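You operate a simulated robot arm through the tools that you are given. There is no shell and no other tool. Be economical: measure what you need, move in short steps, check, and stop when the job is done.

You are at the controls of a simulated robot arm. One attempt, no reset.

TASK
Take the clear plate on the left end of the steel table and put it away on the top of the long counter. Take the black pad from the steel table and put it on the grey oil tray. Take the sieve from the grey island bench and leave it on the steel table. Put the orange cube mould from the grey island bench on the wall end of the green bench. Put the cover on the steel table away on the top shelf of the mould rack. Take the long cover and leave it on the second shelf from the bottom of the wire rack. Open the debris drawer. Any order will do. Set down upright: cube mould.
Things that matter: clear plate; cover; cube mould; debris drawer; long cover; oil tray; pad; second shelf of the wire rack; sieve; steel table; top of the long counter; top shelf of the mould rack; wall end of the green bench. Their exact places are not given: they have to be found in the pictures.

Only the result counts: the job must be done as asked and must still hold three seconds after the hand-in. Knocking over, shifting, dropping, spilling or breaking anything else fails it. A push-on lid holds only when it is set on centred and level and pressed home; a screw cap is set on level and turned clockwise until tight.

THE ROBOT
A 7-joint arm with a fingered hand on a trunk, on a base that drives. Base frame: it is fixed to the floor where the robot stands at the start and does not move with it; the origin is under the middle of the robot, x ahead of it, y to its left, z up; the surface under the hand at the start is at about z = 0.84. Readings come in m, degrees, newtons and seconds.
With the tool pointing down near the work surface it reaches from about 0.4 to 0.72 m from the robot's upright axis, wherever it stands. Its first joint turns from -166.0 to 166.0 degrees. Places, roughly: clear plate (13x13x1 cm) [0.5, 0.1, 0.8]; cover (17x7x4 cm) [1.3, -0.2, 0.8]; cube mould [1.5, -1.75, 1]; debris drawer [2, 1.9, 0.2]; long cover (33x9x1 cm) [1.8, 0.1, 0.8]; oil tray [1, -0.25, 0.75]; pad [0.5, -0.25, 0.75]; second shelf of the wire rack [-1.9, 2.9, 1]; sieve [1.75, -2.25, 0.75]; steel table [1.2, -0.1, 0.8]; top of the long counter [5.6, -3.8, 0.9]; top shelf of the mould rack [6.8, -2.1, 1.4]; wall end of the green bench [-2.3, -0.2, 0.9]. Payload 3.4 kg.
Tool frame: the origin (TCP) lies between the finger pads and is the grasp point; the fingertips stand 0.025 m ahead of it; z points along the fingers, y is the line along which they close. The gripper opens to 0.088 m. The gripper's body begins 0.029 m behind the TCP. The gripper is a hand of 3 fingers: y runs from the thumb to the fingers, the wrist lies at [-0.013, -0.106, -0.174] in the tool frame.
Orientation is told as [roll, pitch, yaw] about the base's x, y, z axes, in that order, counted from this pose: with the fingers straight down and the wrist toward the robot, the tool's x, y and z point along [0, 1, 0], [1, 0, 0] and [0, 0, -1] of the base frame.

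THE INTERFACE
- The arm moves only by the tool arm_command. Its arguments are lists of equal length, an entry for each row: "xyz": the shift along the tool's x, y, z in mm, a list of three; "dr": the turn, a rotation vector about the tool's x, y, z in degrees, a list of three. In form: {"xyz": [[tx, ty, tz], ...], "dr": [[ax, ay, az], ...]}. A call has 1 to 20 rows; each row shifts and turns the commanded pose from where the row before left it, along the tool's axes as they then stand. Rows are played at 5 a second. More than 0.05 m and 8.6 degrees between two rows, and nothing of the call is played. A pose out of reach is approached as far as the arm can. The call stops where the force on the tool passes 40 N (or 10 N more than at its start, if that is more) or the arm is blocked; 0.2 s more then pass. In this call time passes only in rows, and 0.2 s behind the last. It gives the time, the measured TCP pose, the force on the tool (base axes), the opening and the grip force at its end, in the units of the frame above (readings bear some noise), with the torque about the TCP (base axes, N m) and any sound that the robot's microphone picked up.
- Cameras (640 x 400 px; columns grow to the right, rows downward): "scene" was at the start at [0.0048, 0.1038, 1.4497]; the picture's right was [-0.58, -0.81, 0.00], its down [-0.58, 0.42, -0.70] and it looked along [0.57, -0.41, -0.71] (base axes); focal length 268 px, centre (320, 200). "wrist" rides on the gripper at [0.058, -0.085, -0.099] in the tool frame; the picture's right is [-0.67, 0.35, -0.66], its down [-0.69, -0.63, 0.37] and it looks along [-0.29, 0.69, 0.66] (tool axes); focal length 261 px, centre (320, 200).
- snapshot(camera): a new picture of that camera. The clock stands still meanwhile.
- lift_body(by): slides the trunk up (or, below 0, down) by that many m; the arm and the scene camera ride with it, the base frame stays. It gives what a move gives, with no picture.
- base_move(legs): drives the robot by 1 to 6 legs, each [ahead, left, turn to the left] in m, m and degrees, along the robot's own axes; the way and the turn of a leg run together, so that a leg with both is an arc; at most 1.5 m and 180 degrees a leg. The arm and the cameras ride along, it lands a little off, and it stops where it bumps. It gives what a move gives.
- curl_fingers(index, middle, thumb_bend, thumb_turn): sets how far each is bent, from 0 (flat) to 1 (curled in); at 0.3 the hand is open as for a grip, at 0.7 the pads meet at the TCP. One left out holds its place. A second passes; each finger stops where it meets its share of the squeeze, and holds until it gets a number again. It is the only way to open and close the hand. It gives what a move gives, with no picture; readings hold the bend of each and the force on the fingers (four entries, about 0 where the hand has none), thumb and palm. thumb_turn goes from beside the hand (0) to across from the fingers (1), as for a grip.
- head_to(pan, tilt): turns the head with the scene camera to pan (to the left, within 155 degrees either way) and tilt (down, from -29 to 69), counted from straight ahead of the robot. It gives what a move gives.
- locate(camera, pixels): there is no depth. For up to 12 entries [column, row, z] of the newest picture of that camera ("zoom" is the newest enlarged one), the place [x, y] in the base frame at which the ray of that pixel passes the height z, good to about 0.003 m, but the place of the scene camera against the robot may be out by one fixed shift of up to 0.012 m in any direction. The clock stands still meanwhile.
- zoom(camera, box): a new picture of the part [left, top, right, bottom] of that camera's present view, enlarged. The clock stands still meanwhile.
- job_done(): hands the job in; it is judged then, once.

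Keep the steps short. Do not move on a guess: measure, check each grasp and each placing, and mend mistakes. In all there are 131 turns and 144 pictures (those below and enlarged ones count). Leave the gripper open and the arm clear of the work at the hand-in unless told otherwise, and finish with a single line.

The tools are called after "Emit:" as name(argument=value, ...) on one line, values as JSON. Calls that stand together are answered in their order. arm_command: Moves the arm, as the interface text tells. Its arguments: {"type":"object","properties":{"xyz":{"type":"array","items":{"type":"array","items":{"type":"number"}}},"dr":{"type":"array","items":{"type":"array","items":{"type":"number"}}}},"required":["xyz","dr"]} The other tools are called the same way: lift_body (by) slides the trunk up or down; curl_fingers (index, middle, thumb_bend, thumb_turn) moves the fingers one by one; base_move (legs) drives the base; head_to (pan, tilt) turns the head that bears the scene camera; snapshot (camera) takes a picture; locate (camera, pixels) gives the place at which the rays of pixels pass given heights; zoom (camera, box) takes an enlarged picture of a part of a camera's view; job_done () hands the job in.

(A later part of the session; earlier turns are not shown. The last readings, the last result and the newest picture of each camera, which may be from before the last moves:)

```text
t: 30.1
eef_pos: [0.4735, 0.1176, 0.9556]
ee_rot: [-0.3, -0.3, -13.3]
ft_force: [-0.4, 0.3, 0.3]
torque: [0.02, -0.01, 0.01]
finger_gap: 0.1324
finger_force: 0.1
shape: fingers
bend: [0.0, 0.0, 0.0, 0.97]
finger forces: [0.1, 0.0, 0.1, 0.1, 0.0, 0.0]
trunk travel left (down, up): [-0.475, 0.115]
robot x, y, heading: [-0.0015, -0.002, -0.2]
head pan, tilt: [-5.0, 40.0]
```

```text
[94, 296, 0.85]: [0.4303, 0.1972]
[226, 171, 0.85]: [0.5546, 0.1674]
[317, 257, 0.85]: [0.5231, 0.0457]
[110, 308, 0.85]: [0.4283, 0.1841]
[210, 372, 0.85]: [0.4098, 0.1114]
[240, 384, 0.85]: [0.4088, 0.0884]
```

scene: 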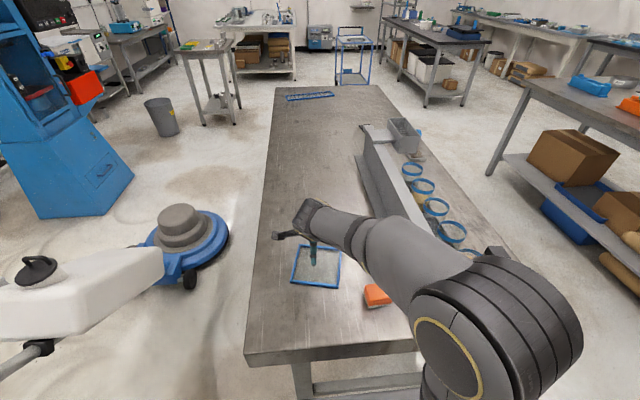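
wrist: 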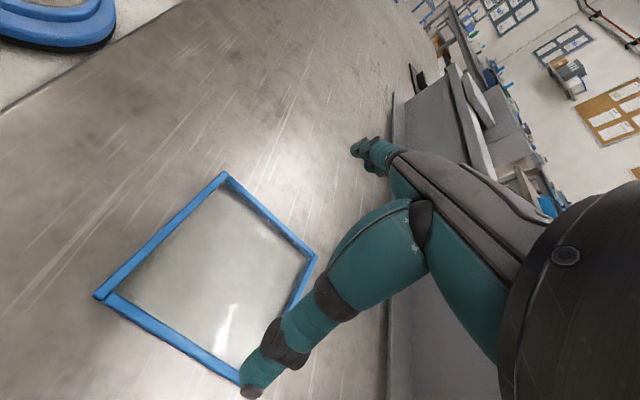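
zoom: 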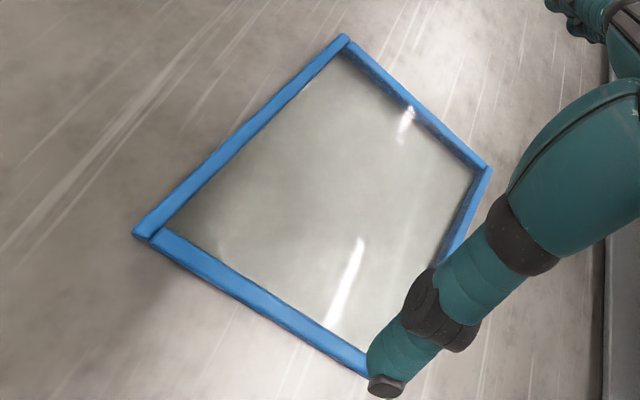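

The plate measures about 0.127 m and is centred at [0.4767, 0.1215], so there is nearly 3 mm clearance each side. I'll align and descend carefully.

Emit:
arm_command(xyz=[[4.5, 2.2, 0], [0, 0, 40], [0, 0, 20], [0, 0, 8], [0, 0, 4]], dr=[[0, 0, 0.2], [0, 0, 0], [0, 0, 0], [0, 0, 0], [0, 0, 0]])

Emit:
zoom(camera="wrist", box=[80, 150, 340, 400])

Emit:
zoom(camera="scene", box=[265, 200, 385, 300])

```text
t: 31.3
eef_pos: [0.4775, 0.1209, 0.8825]
ee_rot: [-0.3, -0.3, -13.5]
ft_force: [0.7, -0.8, 0.0]
torque: [0.03, 0.02, -0.01]
finger_gap: 0.1324
finger_force: 0.0
shape: fingers
bend: [0.0, 0.0, 0.0, 0.97]
finger forces: [0.1, 0.1, 0.0, 0.0, 0.1, 0.1]
trunk travel left (down, up): [-0.475, 0.115]
robot x, y, heading: [-0.0019, 0.0043, -0.0]
head pan, tilt: [-5.0, 40.0]
```

```text
1.60 times, centred on (210, 275) of wrist
```

zoom: 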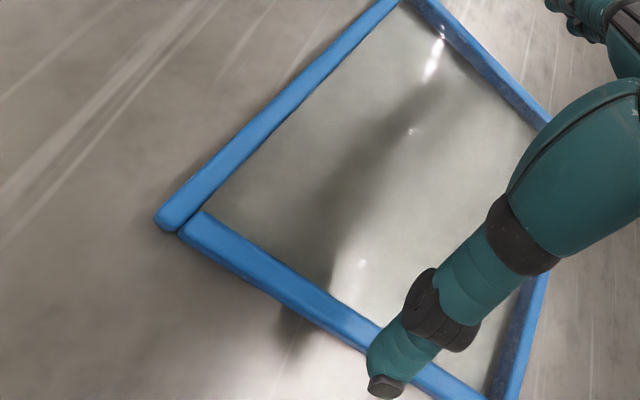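

```text
4.00 times, centred on (325, 250) of scene
```

zoom: 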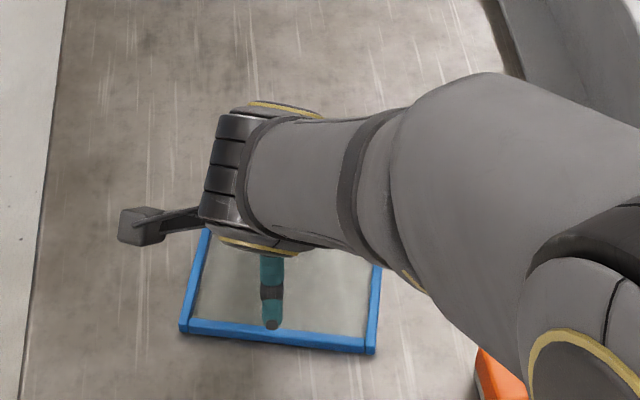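

There is no contact yet, so I'll keep going down in 2 mm steps.

Emit:
arm_command(xyz=[[0, 0, 3], [0, 0, 3], [0, 0, 3], [0, 0, 2], [0, 0, 2]], dr=[[0, 0, 0], [0, 0, 0], [0, 0, 0], [0, 0, 0], [0, 0, 0]])

Emit:
zoom(camera="wrist", box=[80, 150, 340, 400])

Emit:
zoom(camera="scene", box=[295, 240, 355, 290])

```text
t: 32.5
eef_pos: [0.4782, 0.119, 0.8696]
ee_rot: [-0.3, -0.3, -13.5]
ft_force: [-0.9, -1.0, 0.3]
torque: [0.04, -0.02, 0.01]
finger_gap: 0.1324
finger_force: 0.0
shape: fingers
bend: [0.0, 0.0, 0.0, 0.97]
finger forces: [0.0, 0.0, 0.0, 0.0, 0.1, 0.1]
trunk travel left (down, up): [-0.475, 0.115]
robot x, y, heading: [0.0023, 0.002, 0.1]
head pan, tilt: [-5.0, 40.0]
```

```text
1.60 times, centred on (210, 275) of wrist
```

zoom: 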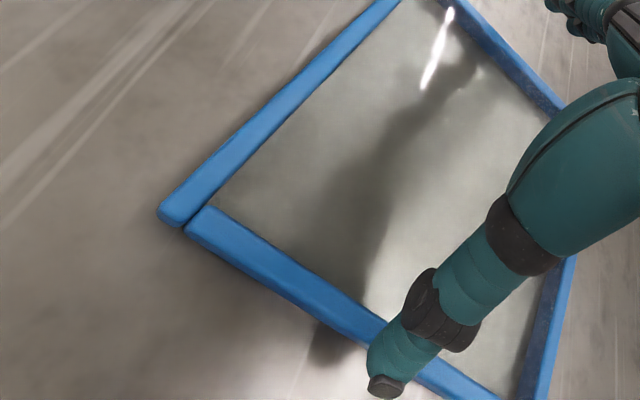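

```text
8.00 times, centred on (325, 265) of scene
```

zoom: 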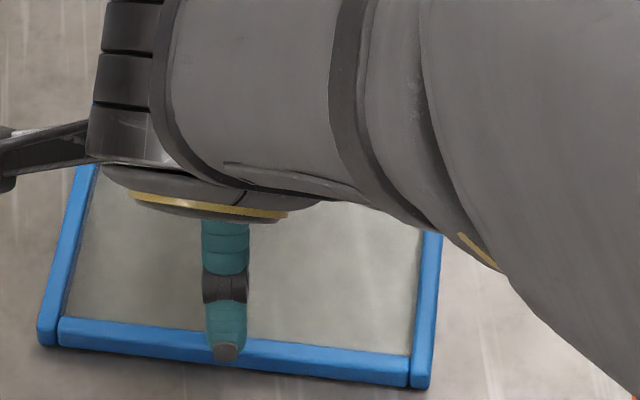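

There's still no contact, because the flared tips sit higher. I'll go further down.

Emit:
arm_command(xyz=[[0, 0, 2], [0, 0, 2], [0, 0, 2], [0, 0, 2], [0, 0, 2], [0, 0, 2]], dr=[[0, 0, 0], [0, 0, 0], [0, 0, 0], [0, 0, 0], [0, 0, 0], [0, 0, 0]])

Emit:
zoom(camera="wrist", box=[80, 150, 340, 400])

Emit:
zoom(camera="scene", box=[295, 240, 355, 290])

```text
t: 33.9
eef_pos: [0.4774, 0.118, 0.8597]
ee_rot: [-0.3, -0.4, -13.4]
ft_force: [-3.4, 1.9, 12.7]
torque: [0.2, 0.86, -0.04]
finger_gap: 0.134
finger_force: 5.6
shape: fingers
bend: [0.0, 0.0, 0.0, 0.97]
finger forces: [0.1, 0.0, 0.0, 0.1, 10.9, 0.0]
trunk travel left (down, up): [-0.475, 0.115]
robot x, y, heading: [0.0049, -0.0009, 0.0]
head pan, tilt: [-5.0, 40.0]
```

```text
1.60 times, centred on (210, 275) of wrist
```

zoom: 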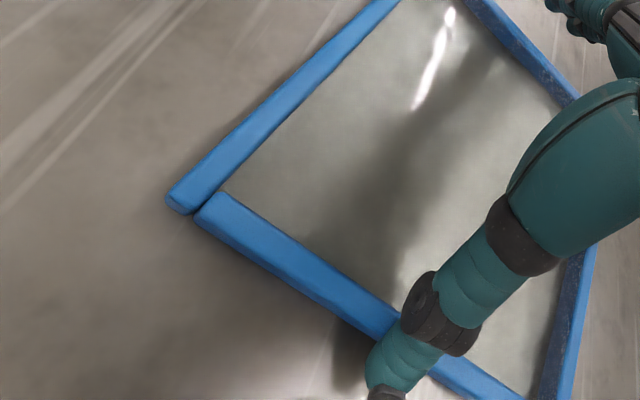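

```text
8.00 times, centred on (325, 265) of scene
```

zoom: 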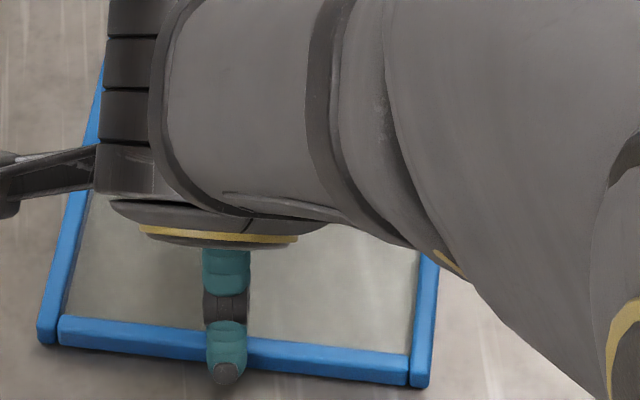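

The thumb's slanted face rests on the rim's top edge, so that grip would not lift the plate. I'll draw the plate over the front table edge (x≈0.26) instead, and pinch it there with a level hand. First I'll go up, close the hand, and set the fingertips behind the far rim.

Emit:
arm_command(xyz=[[0, 0, -45], [0, 0, -15]], dr=[[0, 0, 0], [0, 0, 0]])

Emit:
curl_fingers(index=0.7, middle=0.7, thumb_bend=0.7)

Emit:
arm_command(xyz=[[0, 40, 0], [0, 40, 0], [0, 22, 0], [0, 0, 25], [0, 0, 15], [0, 0, 4]], dr=[[0, 0, 0], [0, 0, 0], [0, 0, 0], [0, 0, 0], [0, 0, 0], [0, 0, 0]])

Emit:
snapshot(camera="wrist")

Emit:
snapshot(camera="scene")

```text
t: 34.5
eef_pos: [0.4793, 0.1203, 0.9189]
ee_rot: [-0.4, -0.3, -13.4]
ft_force: [-0.1, 0.2, -0.9]
torque: [-0.01, -0.01, -0.05]
finger_gap: 0.1329
finger_force: 0.1
shape: fingers
bend: [0.0, 0.0, 0.0, 0.97]
finger forces: [0.0, 0.1, 0.0, 0.0, 0.1, 0.0]
trunk travel left (down, up): [-0.475, 0.115]
robot x, y, heading: [-0.0006, -0.0016, 0.0]
head pan, tilt: [-5.0, 40.0]
```

```text
t: 35.5
eef_pos: [0.4779, 0.1207, 0.919]
ee_rot: [-0.5, -0.3, -13.6]
ft_force: [0.4, -0.2, -0.2]
torque: [-0.04, 0.0, 0.0]
finger_gap: 0.0001
finger_force: 0.2
shape: fingers
bend: [0.7, 0.7, 0.7, 0.97]
finger forces: [0.1, 0.0, 0.0, 0.1, 0.1, 0.0]
trunk travel left (down, up): [-0.475, 0.115]
robot x, y, heading: [-0.004, -0.0044, -0.0]
head pan, tilt: [-5.0, 40.0]
```

```text
t: 36.9
eef_pos: [0.5785, 0.096, 0.875]
ee_rot: [-0.5, -0.3, -13.6]
ft_force: [0.1, 0.2, -0.1]
torque: [0.0, 0.02, -0.03]
finger_gap: 0.0
finger_force: 0.0
shape: fingers
bend: [0.7, 0.7, 0.7, 0.97]
finger forces: [0.0, 0.0, 0.0, 0.0, 0.0, 0.1]
trunk travel left (down, up): [-0.475, 0.115]
robot x, y, heading: [-0.0025, -0.0019, -0.4]
head pan, tilt: [-5.0, 40.0]
```

```text
100 pictures are left
```

wrist: 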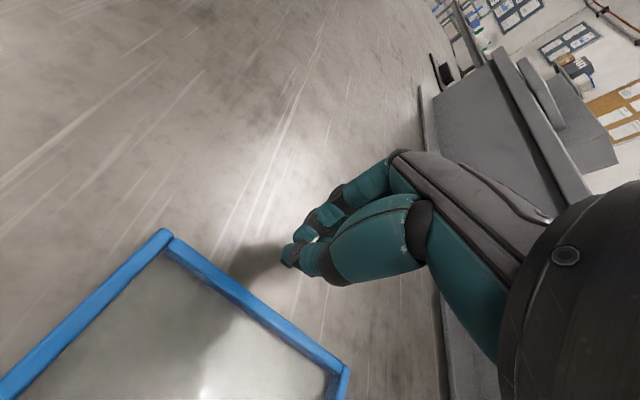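

```text
99 pictures are left
```

scene: 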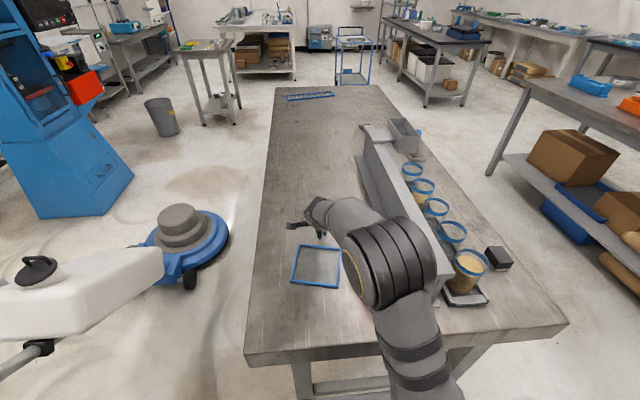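

The fingertips are behind the far rim. I'll lower them the last few mm and draw the plate back by reversing the base about 0.23 m.

Emit:
arm_command(xyz=[[0, 0, 3], [0, 0, 1.5]], dr=[[0, 0, 0], [0, 0, 0]])

Emit:
base_move(legs=[[-0.15, 0.036, 0]])

Emit:
snapshot(camera="scene")

```text
t: 37.5
eef_pos: [0.5773, 0.0967, 0.8699]
ee_rot: [-0.4, -0.2, -13.4]
ft_force: [0.1, -1.0, -0.5]
torque: [-0.01, -0.04, -0.01]
finger_gap: 0.0
finger_force: 0.0
shape: fingers
bend: [0.7, 0.7, 0.7, 0.97]
finger forces: [0.0, 0.0, 0.0, 0.1, 0.0, 0.1]
trunk travel left (down, up): [-0.475, 0.115]
robot x, y, heading: [0.0013, -0.0017, -0.0]
head pan, tilt: [-5.0, 40.0]
```

```text
t: 38.9
eef_pos: [0.4285, 0.1301, 0.8704]
ee_rot: [-0.3, -0.4, -13.7]
ft_force: [0.2, -0.8, -0.6]
torque: [0.0, -0.01, 0.02]
finger_gap: 0.0
finger_force: 0.0
shape: fingers
bend: [0.7, 0.7, 0.7, 0.98]
finger forces: [0.0, 0.0, 0.0, 0.0, 0.0, 0.1]
trunk travel left (down, up): [-0.475, 0.115]
robot x, y, heading: [-0.1442, 0.034, -0.3]
head pan, tilt: [-5.0, 40.0]
```

```text
98 pictures are left
```

scene: 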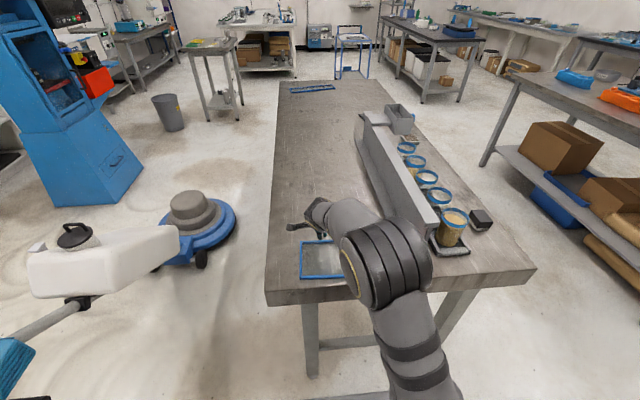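

The plate is following. I'll measure where its near rim and the table edge are now.

Emit:
locate(camera="scene", pixels=[[300, 276, 0.85], [343, 277, 0.85], [300, 241, 0.85], [266, 304, 0.84], [340, 301, 0.84]])

Emit:
zoom(camera="scene", box=[260, 225, 380, 315])

```text
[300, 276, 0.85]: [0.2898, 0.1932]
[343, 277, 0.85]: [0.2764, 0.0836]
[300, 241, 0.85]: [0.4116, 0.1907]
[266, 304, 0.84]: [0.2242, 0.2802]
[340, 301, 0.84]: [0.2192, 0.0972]
```

```text
4.44 times, centred on (320, 270) of scene
```

zoom: 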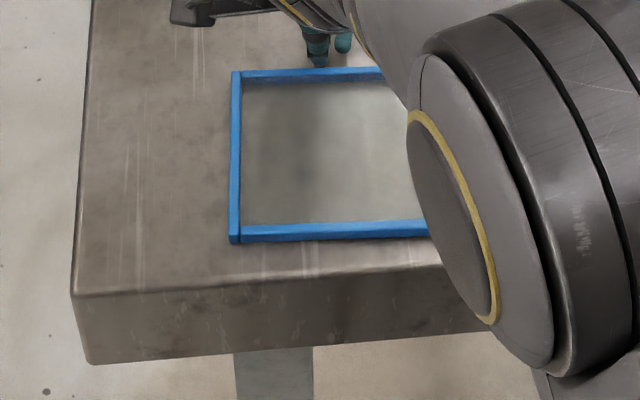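

The near rim is at x≈0.284 and the table edge at about 0.26. I'll draw it back another 0.065 m for a 4 cm overhang.

Emit:
base_move(legs=[[-0.065, 0.0, 0]])

Emit:
arm_command(xyz=[[0, 15, 0], [0, 0, -40], [0, 0, -40], [0, 0, -40]], dr=[[0, 0, 0], [0, 0, 0], [0, 0, 0], [0, 0, 0]])

Emit:
zoom(camera="scene", box=[260, 205, 400, 315])

```text
t: 39.8
eef_pos: [0.3653, 0.1295, 0.8702]
ee_rot: [-0.4, -0.2, -13.9]
ft_force: [-0.3, 0.3, -0.3]
torque: [-0.01, 0.03, 0.02]
finger_gap: 0.0001
finger_force: 0.1
shape: fingers
bend: [0.7, 0.7, 0.7, 0.98]
finger forces: [0.1, 0.0, 0.0, 0.0, 0.1, 0.1]
trunk travel left (down, up): [-0.475, 0.115]
robot x, y, heading: [-0.2096, 0.0366, -0.4]
head pan, tilt: [-5.0, 40.0]
```

```text
t: 40.8
eef_pos: [0.3786, 0.1256, 0.9909]
ee_rot: [-0.4, -0.2, -13.8]
ft_force: [-0.1, 0.2, 0.4]
torque: [-0.01, 0.0, -0.01]
finger_gap: 0.0
finger_force: 0.1
shape: fingers
bend: [0.7, 0.7, 0.7, 0.98]
finger forces: [0.1, 0.1, 0.0, 0.0, 0.1, 0.0]
trunk travel left (down, up): [-0.475, 0.115]
robot x, y, heading: [-0.2104, 0.0354, -0.4]
head pan, tilt: [-5.0, 40.0]
```

```text
3.64 times, centred on (330, 260) of scene
```

zoom: 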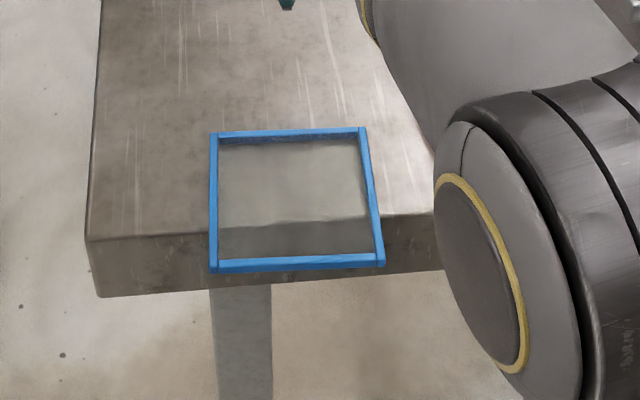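

The plate overhangs about 4 cm and is stable. I'll back the base away for working room, then turn the hand level with the thumb below.

Emit:
base_move(legs=[[-0.2, 0.0, 0.4]])

Emit:
arm_command(xyz=[[0, 0, 0], [0, 0, 0], [0, 0, 0], [0, 0, 0], [0, 0, 0], [0, 0, 0], [0, 0, 0], [0, 0, 0], [0, 0, 0], [0, 0, 0], [0, 0, 0]], dr=[[-8.2, 0, 0], [-8.2, 0, 0], [-8.2, 0, 0], [-8.2, 0, 0], [-8.2, 0, 0], [-8.2, 0, 0], [-8.2, 0, 0], [-8.2, 0, 0], [-8.2, 0, 0], [-8.2, 0, 0], [-8, 0, 0]])

Emit:
snapshot(camera="scene")

Emit:
snapshot(camera="wrist")

```text
t: 42.4
eef_pos: [0.1769, 0.1308, 0.9903]
ee_rot: [-0.3, -0.3, -13.5]
ft_force: [-0.6, 0.1, 0.9]
torque: [-0.01, -0.03, -0.03]
finger_gap: 0.0
finger_force: 0.0
shape: fingers
bend: [0.7, 0.7, 0.7, 0.98]
finger forces: [0.0, 0.0, 0.0, 0.1, 0.1, 0.1]
trunk travel left (down, up): [-0.475, 0.115]
robot x, y, heading: [-0.4136, 0.0389, -0.2]
head pan, tilt: [-5.0, 40.0]
```

```text
t: 44.8
eef_pos: [0.1769, 0.1284, 0.9896]
ee_rot: [-132.9, -89.5, 119.5]
ft_force: [1.3, -0.1, 0.3]
torque: [0.03, -0.01, 0.01]
finger_gap: 0.0
finger_force: 0.1
shape: fingers
bend: [0.7, 0.7, 0.7, 0.98]
finger forces: [0.0, 0.1, 0.0, 0.0, 0.0, 0.0]
trunk travel left (down, up): [-0.475, 0.115]
robot x, y, heading: [-0.4151, 0.0364, -0.1]
head pan, tilt: [-5.0, 40.0]
```

```text
95 pictures are left
```

scene: 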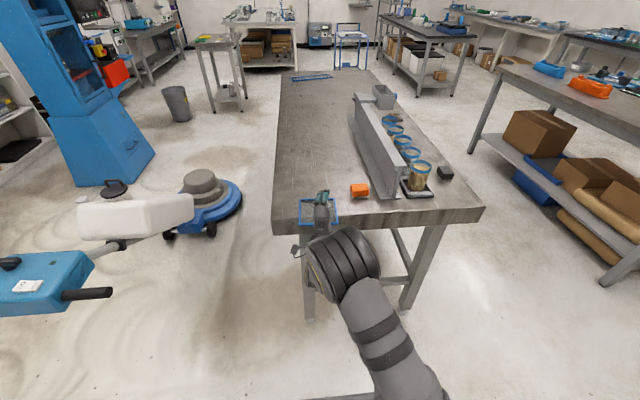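

```text
94 pictures are left
```

wrist: 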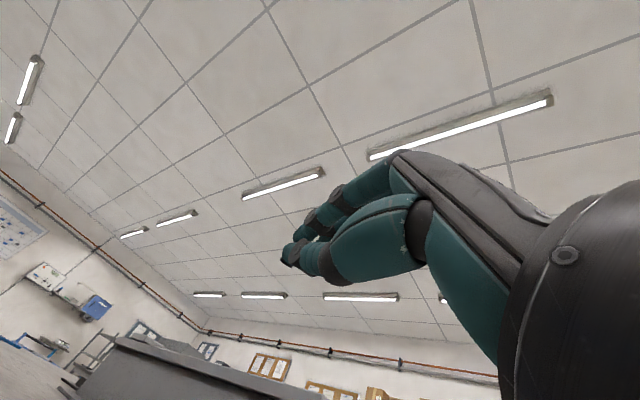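

The hand is level. I'll zoom in on the plate and hand to measure both.

Emit:
zoom(camera="scene", box=[280, 180, 370, 245])

Emit:
locate(camera="scene", pixels=[[299, 225, 0.845], [339, 222, 0.845], [299, 199, 0.85], [335, 199, 0.85], [322, 192, 0.99]])

```text
6.15 times, centred on (325, 212) of scene
```

zoom: 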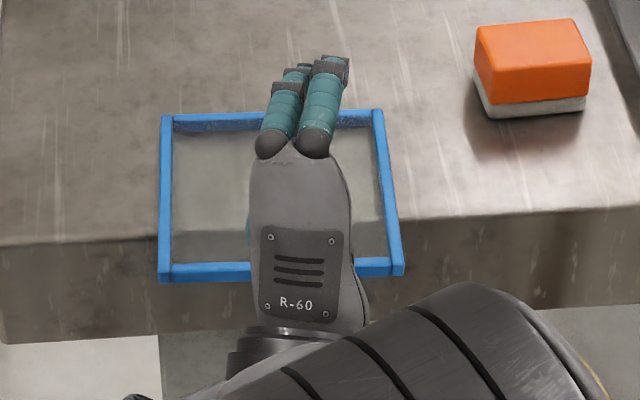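

```text
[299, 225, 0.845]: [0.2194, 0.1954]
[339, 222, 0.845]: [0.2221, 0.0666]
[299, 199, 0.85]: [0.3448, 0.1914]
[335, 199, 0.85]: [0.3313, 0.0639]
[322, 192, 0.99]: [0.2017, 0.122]
```

The near rim is at x≈0.223, centred on y≈0.134. I'll open the hand, straighten its yaw, draw back and lower it to rim height in front of the plate.

Emit:
curl_fingers(index=0.5, middle=0.5, thumb_bend=0.5)

Emit:
arm_command(xyz=[[0, 0, -30], [6, 0, -30], [0, -48, 0], [0, -48, 0], [0, -47, 0]], dr=[[0, 6, 0], [0, 5, 0], [0, 0, 0], [0, 0, 0], [0, 0, 0]])

Emit:
zoom(camera="scene", box=[280, 180, 370, 245])

Emit:
snapshot(camera="wrist")

```text
t: 45.8
eef_pos: [0.1769, 0.1289, 0.9911]
ee_rot: [-127.1, -89.5, 113.5]
ft_force: [0.0, 0.0, 0.9]
torque: [0.02, -0.03, 0.01]
finger_gap: 0.0412
finger_force: 0.1
shape: fingers
bend: [0.5, 0.5, 0.5, 0.98]
finger forces: [0.0, 0.0, 0.1, 0.0, 0.0, 0.0]
trunk travel left (down, up): [-0.475, 0.115]
robot x, y, heading: [-0.4131, 0.0362, -0.0]
head pan, tilt: [-5.0, 40.0]
```

```text
t: 47.0
eef_pos: [0.1623, 0.1603, 0.8671]
ee_rot: [-94.9, -89.5, 92.2]
ft_force: [-0.8, -0.8, 0.7]
torque: [0.01, 0.01, -0.01]
finger_gap: 0.0412
finger_force: 0.1
shape: fingers
bend: [0.5, 0.5, 0.5, 0.98]
finger forces: [0.0, 0.0, 0.0, 0.1, 0.0, 0.0]
out of reach, approached as far as the arm can: row 3, 4, 5
trunk travel left (down, up): [-0.475, 0.115]
robot x, y, heading: [-0.4152, 0.0397, -0.2]
head pan, tilt: [-5.0, 40.0]
```

```text
6.15 times, centred on (325, 212) of scene
```

zoom: 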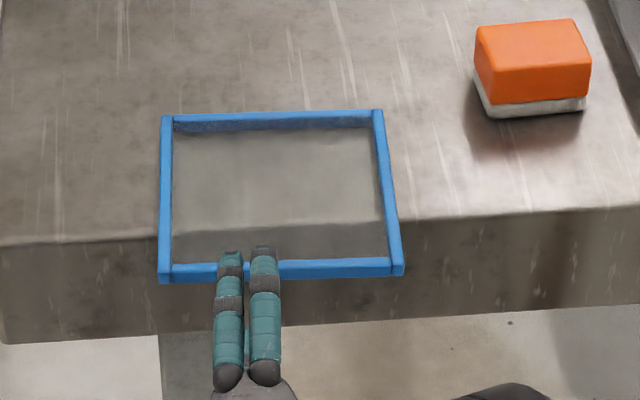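

```text
91 pictures are left
```

wrist: 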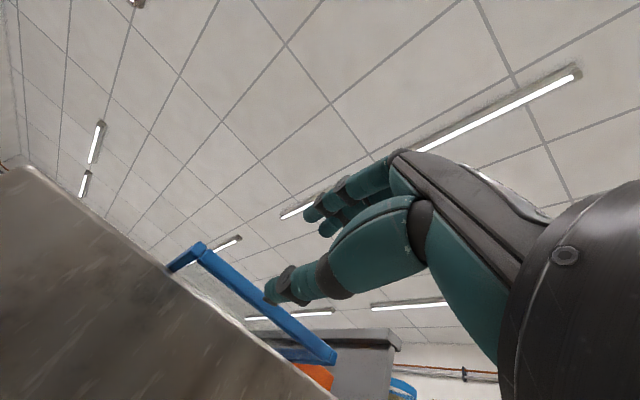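

The arm can't go lower in this pose, so I'll use the trunk: retreat slightly, raise the arm, and lower the trunk 0.10 m.

Emit:
arm_command(xyz=[[0, 0, -40], [0, 40, 0], [0, 40, 0]], dr=[[0, 0, 0], [0, 0, 0], [0, 0, 0]])

Emit:
lift_body(by=-0.1)

```text
t: 47.8
eef_pos: [0.1548, 0.1757, 0.9573]
ee_rot: [-110.4, -89.5, 108.0]
ft_force: [-0.1, 0.1, 0.6]
torque: [0.03, 0.03, -0.03]
finger_gap: 0.041
finger_force: 0.1
shape: fingers
bend: [0.5, 0.5, 0.5, 0.98]
finger forces: [0.1, 0.0, 0.0, 0.0, 0.0, 0.0]
out of reach, approached as far as the arm can: row 1
trunk travel left (down, up): [-0.475, 0.115]
robot x, y, heading: [-0.4135, 0.038, 0.0]
head pan, tilt: [-5.0, 40.0]
```

```text
t: 49.2
eef_pos: [0.1558, 0.1747, 0.8563]
ee_rot: [-116.1, -89.6, 113.5]
ft_force: [0.0, 0.2, -0.3]
torque: [0.02, -0.03, 0.0]
finger_gap: 0.0412
finger_force: 0.0
shape: fingers
bend: [0.5, 0.5, 0.5, 0.98]
finger forces: [0.1, 0.0, 0.1, 0.1, 0.1, 0.1]
trunk travel left (down, up): [-0.375, 0.215]
robot x, y, heading: [-0.4098, 0.0352, -0.1]
head pan, tilt: [-5.0, 40.0]
```

Now I'll align sideways to y≈0.134 and go down to z≈0.846, still short of the plate, and look.

Emit:
arm_command(xyz=[[-41, 0, 0], [0, -10, 0]], dr=[[0, 0, 0], [0, 0, 0]])

Emit:
snapshot(camera="wrist")

Emit:
zoom(camera="scene", box=[280, 150, 370, 215])

```text
t: 49.8
eef_pos: [0.1554, 0.1487, 0.8469]
ee_rot: [-113.9, -89.5, 111.0]
ft_force: [0.7, 0.4, 0.1]
torque: [0.03, -0.03, -0.01]
finger_gap: 0.0413
finger_force: 0.1
shape: fingers
bend: [0.5, 0.5, 0.5, 0.98]
finger forces: [0.0, 0.0, 0.1, 0.0, 0.0, 0.1]
out of reach, approached as far as the arm can: row 1
trunk travel left (down, up): [-0.375, 0.215]
robot x, y, heading: [-0.4121, 0.0357, 0.0]
head pan, tilt: [-5.0, 40.0]
```

```text
90 pictures are left
```

wrist: 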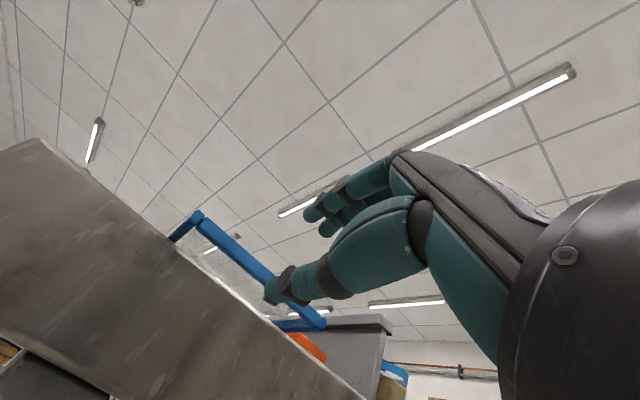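

```text
6.15 times, centred on (325, 182) of scene
```

zoom: 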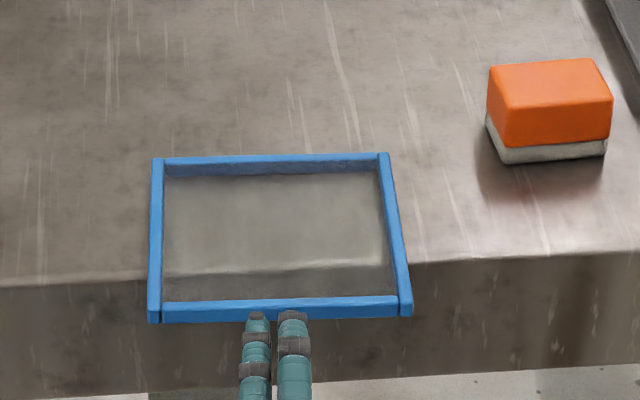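

The fingers line up with the rim's middle, the upper ones above it and the thumb below. I'll advance 74 mm.

Emit:
arm_command(xyz=[[0, 0, 30], [0, 0, 25], [0, 0, 12], [0, 0, 7]], dr=[[0, 0, 0], [0, 0, 0], [0, 0, 0], [0, 0, 0]])

Emit:
zoom(camera="scene", box=[280, 150, 370, 215])

Emit:
snapshot(camera="wrist")

```text
t: 50.8
eef_pos: [0.2267, 0.1513, 0.8482]
ee_rot: [-110.3, -89.5, 107.4]
ft_force: [-0.4, -1.3, -1.2]
torque: [0.02, 0.02, 0.0]
finger_gap: 0.0411
finger_force: 0.1
shape: fingers
bend: [0.5, 0.5, 0.5, 0.98]
finger forces: [0.1, 0.0, 0.0, 0.1, 0.1, 0.0]
out of reach, approached as far as the arm can: row 1, 3
trunk travel left (down, up): [-0.375, 0.215]
robot x, y, heading: [-0.4135, 0.0348, 0.2]
head pan, tilt: [-5.0, 40.0]
```

```text
6.15 times, centred on (325, 182) of scene
```

zoom: 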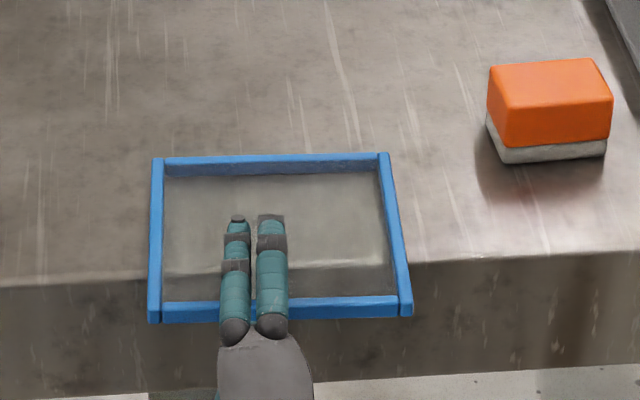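

```text
87 pictures are left
```

wrist: 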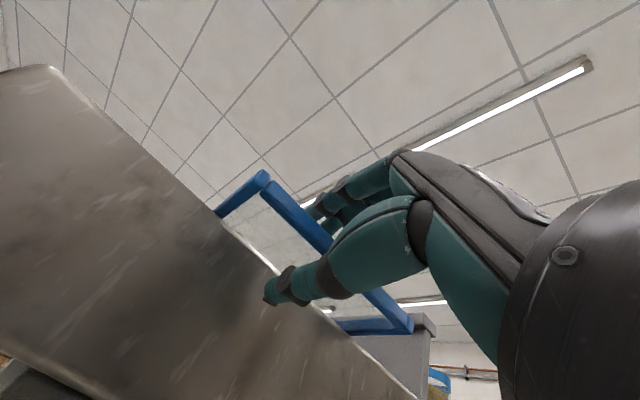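

The thumb is under the overhang and the fingers are above it. I'll close gently.

Emit:
curl_fingers(index=0.85, middle=0.85, thumb_bend=0.85)

Emit:
zoom(camera="scene", box=[280, 150, 370, 215])

Emit:
snapshot(camera="wrist")

```text
t: 51.8
eef_pos: [0.2274, 0.1514, 0.8486]
ee_rot: [-111.0, -89.6, 108.1]
ft_force: [-0.1, -0.7, 0.7]
torque: [-0.12, 0.02, 0.01]
finger_gap: 0.0017
finger_force: 20.5
shape: fingers
bend: [0.75, 0.74, 0.67, 0.97]
finger forces: [10.2, 10.1, 0.1, 0.1, 20.4, 0.0]
trunk travel left (down, up): [-0.375, 0.215]
robot x, y, heading: [-0.4086, 0.0357, -0.2]
head pan, tilt: [-5.0, 40.0]
```

```text
6.15 times, centred on (325, 182) of scene
```

zoom: 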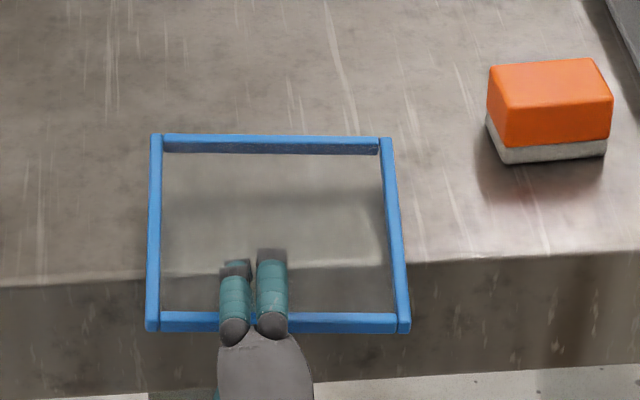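

```text
85 pictures are left
```

wrist: 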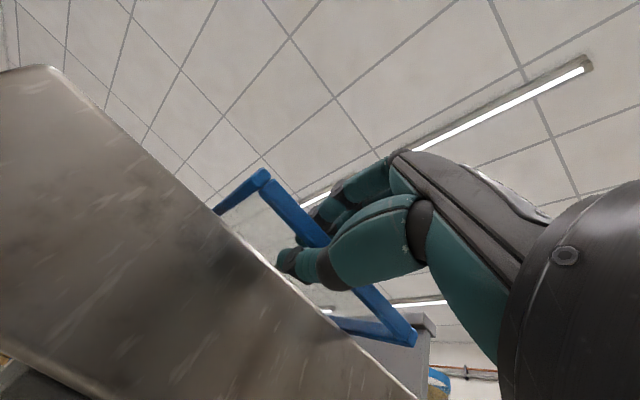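

The plate is held with 20 N. I'll raise it with the trunk and look at the floor to my right before driving.

Emit:
lift_body(by=0.21)

Emit:
head_to(pan=-85, tilt=45)

Emit:
snapshot(camera="scene")

Emit:
head_to(pan=-35, tilt=22)

Emit:
snapshot(camera="scene")

```text
t: 54.0
eef_pos: [0.2275, 0.1514, 1.0586]
ee_rot: [-108.3, -89.5, 105.2]
ft_force: [0.0, -0.7, -2.6]
torque: [-0.01, 0.12, 0.0]
finger_gap: 0.002
finger_force: 18.5
shape: fingers
bend: [0.75, 0.77, 0.73, 0.91]
finger forces: [16.8, 0.9, 0.1, 0.0, 19.0, 0.0]
trunk travel left (down, up): [-0.585, 0.005]
robot x, y, heading: [-0.4134, 0.0356, -0.1]
head pan, tilt: [-5.0, 40.0]
```

```text
t: 55.5
eef_pos: [0.2281, 0.151, 1.0589]
ee_rot: [-108.7, -89.5, 105.7]
ft_force: [0.6, -0.3, -2.5]
torque: [0.01, 0.07, 0.01]
finger_gap: 0.0022
finger_force: 18.7
shape: fingers
bend: [0.75, 0.77, 0.73, 0.91]
finger forces: [16.9, 1.0, 0.0, 0.0, 19.1, 0.0]
trunk travel left (down, up): [-0.585, 0.005]
robot x, y, heading: [-0.4116, 0.0392, -0.1]
head pan, tilt: [-85.0, 45.0]
```

```text
84 pictures are left
```

scene: 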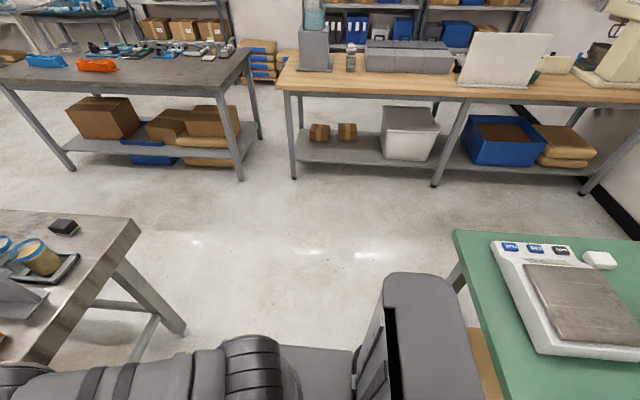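

```text
t: 56.7
eef_pos: [0.2269, 0.1513, 1.0585]
ee_rot: [-108.9, -89.5, 105.9]
ft_force: [0.2, 0.5, -1.3]
torque: [-0.02, 0.13, 0.03]
finger_gap: 0.002
finger_force: 18.1
shape: fingers
bend: [0.75, 0.77, 0.73, 0.91]
finger forces: [16.8, 0.9, 0.0, 0.0, 19.0, 0.1]
trunk travel left (down, up): [-0.585, 0.005]
robot x, y, heading: [-0.4129, 0.0361, 0.1]
head pan, tilt: [-35.0, 22.0]
```

```text
83 pictures are left
```

scene: 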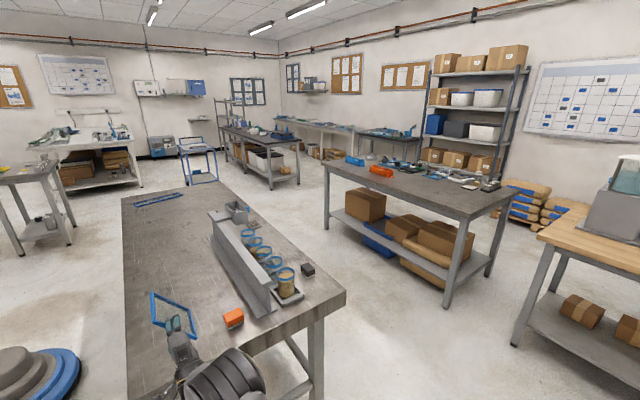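

I'll locate the feet of the benches ahead so I can plan a clear route.

Emit:
locate(camera="scene", pixels=[[327, 228, 0], [445, 307, 0], [490, 277, 0], [271, 189, 0], [298, 181, 0], [225, 162, 0], [275, 121, 0.9], [353, 131, 0.9], [358, 135, 0.9], [418, 142, 0.9], [188, 185, 0], [217, 180, 0]])

Emit:
zoom(camera="scene", box=[170, 80, 430, 200])

Emit:
zoom(camera="scene", box=[130, 270, 230, 350])

```text
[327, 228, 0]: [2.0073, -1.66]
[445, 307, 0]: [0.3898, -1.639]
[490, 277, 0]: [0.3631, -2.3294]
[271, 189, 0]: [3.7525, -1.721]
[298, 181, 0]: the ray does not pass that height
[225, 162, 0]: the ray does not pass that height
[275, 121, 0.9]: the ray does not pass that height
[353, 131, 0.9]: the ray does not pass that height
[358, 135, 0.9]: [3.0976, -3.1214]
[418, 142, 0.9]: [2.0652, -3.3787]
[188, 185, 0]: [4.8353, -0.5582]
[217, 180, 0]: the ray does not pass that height
```

```text
2.46 times, centred on (300, 140) of scene
```

zoom: 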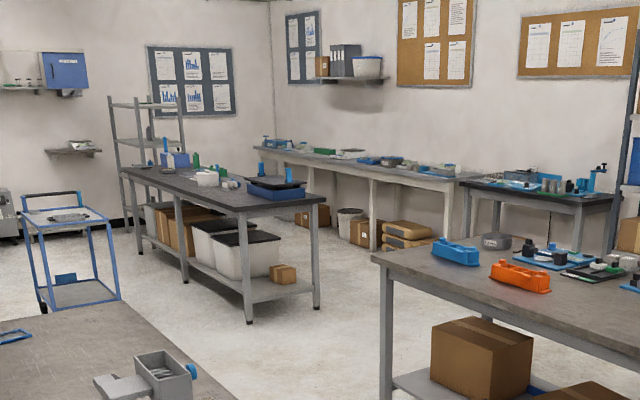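

```text
5.00 times, centred on (180, 310) of scene
```

zoom: 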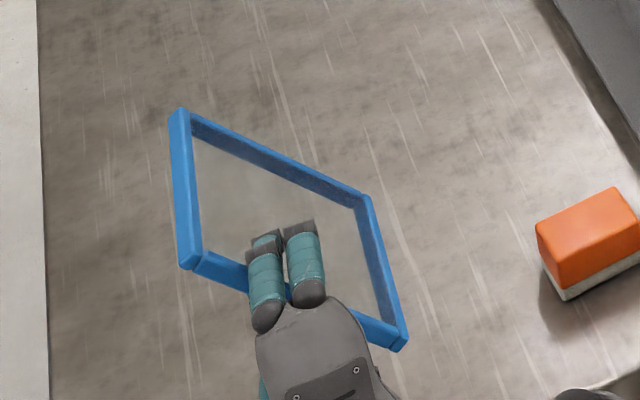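

The route is clear: down the aisle at y≈-1.05 to x≈2.9, then turn right. I'll raise the plate 50 mm more for clearance over the beam and drive.

Emit:
arm_command(xyz=[[0, 25, 0], [0, 25, 0]], dr=[[0, 0, 0], [0, 0, 0]])

Emit:
base_move(legs=[[0.16, 0, 0], [0, -1.08, 0], [1.5, 0, 0], [1.5, 0, 0], [0.15, 0, 0], [0, 0, -90]])

Emit:
head_to(pan=10, tilt=25)

Emit:
snapshot(camera="scene")

```text
t: 57.3
eef_pos: [0.2297, 0.1509, 1.1079]
ee_rot: [-106.3, -89.6, 103.4]
ft_force: [-0.5, 0.3, -2.7]
torque: [0.02, 0.11, 0.0]
finger_gap: 0.002
finger_force: 18.8
shape: fingers
bend: [0.75, 0.77, 0.73, 0.91]
finger forces: [16.8, 1.1, 0.1, 0.0, 19.0, 0.0]
trunk travel left (down, up): [-0.585, 0.005]
robot x, y, heading: [-0.4121, 0.0342, 0.1]
head pan, tilt: [-35.0, 22.0]
```

```text
t: 82.6
eef_pos: [2.9437, -1.8401, 1.1092]
ee_rot: [-108.5, -89.5, 12.0]
ft_force: [0.5, 0.1, -1.7]
torque: [0.05, -0.02, -0.02]
finger_gap: 0.0018
finger_force: 18.2
shape: fingers
bend: [0.75, 0.77, 0.73, 0.91]
finger forces: [17.3, 0.7, 0.0, 0.0, 19.1, 0.0]
trunk travel left (down, up): [-0.585, 0.005]
robot x, y, heading: [2.8687, -1.1894, -93.4]
head pan, tilt: [-35.0, 22.0]
```

```text
t: 83.8
eef_pos: [2.9447, -1.8386, 1.1082]
ee_rot: [-107.9, -89.5, 11.6]
ft_force: [-0.6, -0.5, -1.8]
torque: [0.11, 0.01, -0.01]
finger_gap: 0.0019
finger_force: 18.5
shape: fingers
bend: [0.75, 0.77, 0.73, 0.91]
finger forces: [17.2, 0.7, 0.0, 0.0, 19.2, 0.0]
trunk travel left (down, up): [-0.585, 0.005]
robot x, y, heading: [2.8691, -1.1898, -93.8]
head pan, tilt: [10.0, 25.0]
```

```text
80 pictures are left
```

scene: 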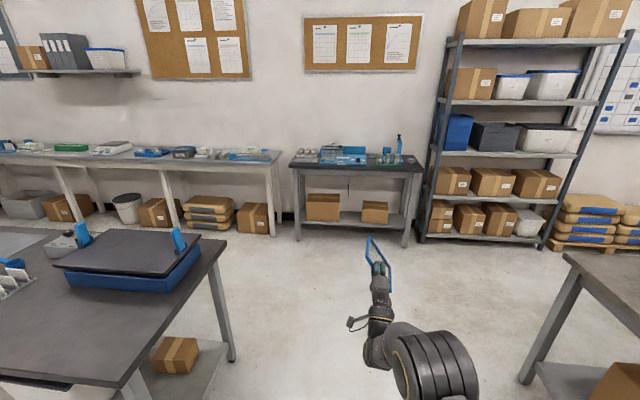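

I'll check the plate in the hand, and locate the counter edge and dark bench corner.

Emit:
zoom(camera="scene", box=[340, 220, 420, 310])

Emit:
zoom(camera="scene", box=[0, 120, 290, 250])

Emit:
locate(camera="scene", pixels=[[282, 163, 0.9], [100, 162, 0.9], [190, 162, 0.9], [277, 236, 0], [232, 361, 0], [221, 240, 0.88], [118, 386, 0.88]])

```text
4.44 times, centred on (380, 265) of scene
```

zoom: 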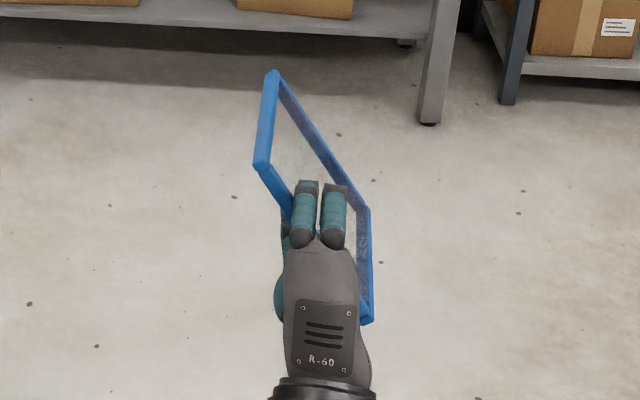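

```text
2.21 times, centred on (145, 185) of scene
```

zoom: 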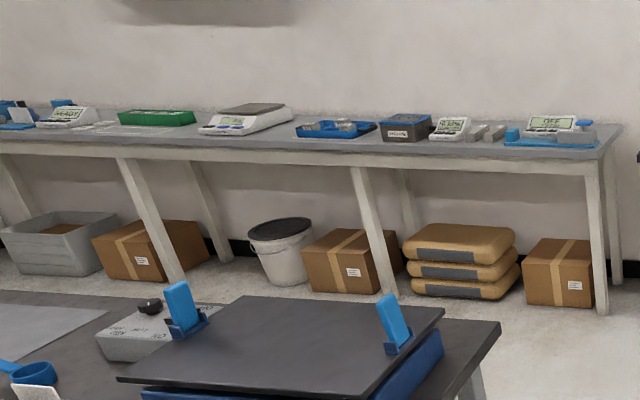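

```text
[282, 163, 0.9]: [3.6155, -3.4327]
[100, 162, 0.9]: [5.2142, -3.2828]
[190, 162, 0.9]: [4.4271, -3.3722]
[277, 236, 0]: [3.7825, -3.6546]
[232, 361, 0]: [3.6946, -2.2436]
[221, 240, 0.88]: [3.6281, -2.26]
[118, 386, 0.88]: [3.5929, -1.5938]
```

The plate has rolled in the pinch but is held; I'll level it by rolling the hand before placing. The free strip on the counter is in front of the green tray and scale, near x≈5.2. I'll drive there through the lane between the dark bench and the counter.

Emit:
base_move(legs=[[1.0, 0, 0], [0, 0, 50], [0.53, -0.335, 0], [0, 0, 45], [1.5, 0, 0], [0.6, 0, 0]])

Emit:
head_to(pan=-70, tilt=35)

Emit:
snapshot(camera="scene")

```text
t: 106.5
eef_pos: [5.6841, -2.7187, 1.1091]
ee_rot: [-105.8, -89.5, 101.9]
ft_force: [-0.6, 0.4, -1.5]
torque: [0.0, 0.07, -0.03]
finger_gap: 0.0016
finger_force: 18.0
shape: fingers
bend: [0.75, 0.77, 0.73, 0.91]
finger forces: [17.7, 0.2, 0.1, 0.0, 19.2, 0.0]
trunk travel left (down, up): [-0.585, 0.005]
robot x, y, heading: [5.0396, -2.8206, -1.1]
head pan, tilt: [10.0, 25.0]
```

```text
t: 108.0
eef_pos: [5.6837, -2.7194, 1.1085]
ee_rot: [-107.2, -89.5, 103.3]
ft_force: [0.1, 0.4, -2.4]
torque: [0.04, 0.09, 0.0]
finger_gap: 0.0017
finger_force: 18.7
shape: fingers
bend: [0.75, 0.77, 0.73, 0.91]
finger forces: [17.7, 0.3, 0.0, 0.0, 19.1, 0.1]
trunk travel left (down, up): [-0.585, 0.005]
robot x, y, heading: [5.0415, -2.8227, -0.9]
head pan, tilt: [-70.0, 35.0]
```

```text
77 pictures are left
```

scene: 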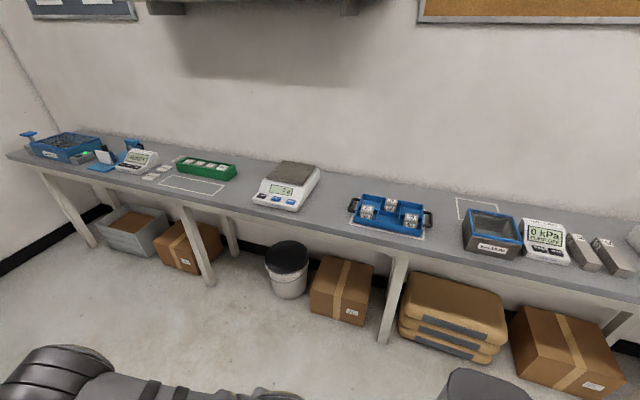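

White outlines at (193,185) and (477,208) mark free spots on the counter. I'll locate them and the counter edge.

Emit:
locate(camera="scene", pixels=[[158, 184, 0.9], [171, 175, 0.9], [224, 185, 0.9], [215, 195, 0.9], [456, 198, 0.9], [495, 207, 0.9], [245, 212, 0.9], [120, 186, 0.9], [340, 235, 0.9], [285, 208, 0.9], [350, 222, 0.9]])

Emit:
zoom(camera="scene", box=[130, 130, 380, 260])

```text
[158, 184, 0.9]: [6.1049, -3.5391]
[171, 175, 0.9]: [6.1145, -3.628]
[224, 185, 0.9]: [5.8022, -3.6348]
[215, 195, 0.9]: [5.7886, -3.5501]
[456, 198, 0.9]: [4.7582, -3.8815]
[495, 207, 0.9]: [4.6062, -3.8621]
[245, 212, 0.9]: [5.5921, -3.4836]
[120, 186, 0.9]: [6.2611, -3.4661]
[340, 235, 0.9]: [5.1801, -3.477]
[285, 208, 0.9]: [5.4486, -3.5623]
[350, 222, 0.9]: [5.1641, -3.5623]
```

```text
2.56 times, centred on (255, 195) of scene
```

zoom: 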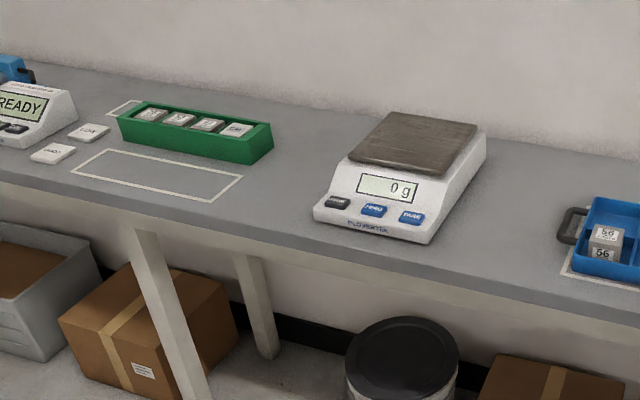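

The gap between the scale and the blue tray, around x≈5.30, is free. I'll turn to face the counter there.

Emit:
base_move(legs=[[0.15, 0.07, 0], [0, 0, -89]])

Emit:
head_to(pan=5, tilt=45)

Emit:
snapshot(camera="scene")

Emit:
snapshot(camera="wrist")

```text
t: 113.2
eef_pos: [5.3253, -3.3948, 1.1093]
ee_rot: [-106.7, -89.5, 15.4]
ft_force: [0.0, 0.0, -1.3]
torque: [0.13, 0.0, -0.01]
finger_gap: 0.0015
finger_force: 18.9
shape: fingers
bend: [0.75, 0.77, 0.74, 0.9]
finger forces: [18.0, 0.2, 0.0, 0.0, 19.2, 0.0]
trunk travel left (down, up): [-0.585, 0.005]
robot x, y, heading: [5.1925, -2.7556, -88.4]
head pan, tilt: [-70.0, 35.0]
```

```text
t: 114.7
eef_pos: [5.3258, -3.3931, 1.1087]
ee_rot: [-105.7, -89.6, 14.3]
ft_force: [-0.2, 0.0, -2.4]
torque: [0.09, -0.02, 0.01]
finger_gap: 0.0013
finger_force: 19.1
shape: fingers
bend: [0.75, 0.77, 0.74, 0.9]
finger forces: [18.0, 0.2, 0.1, 0.0, 19.4, 0.0]
trunk travel left (down, up): [-0.585, 0.005]
robot x, y, heading: [5.1915, -2.7585, -88.6]
head pan, tilt: [5.0, 45.0]
```

```text
75 pictures are left
```

scene: 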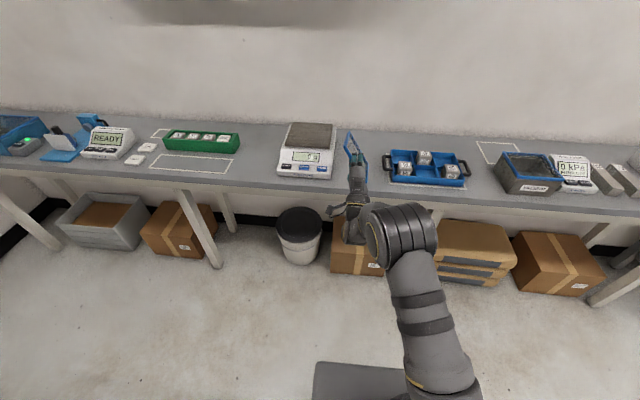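

```text
74 pictures are left
```

wrist: 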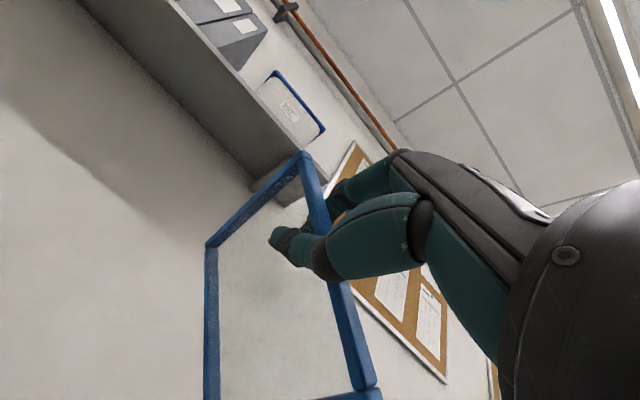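

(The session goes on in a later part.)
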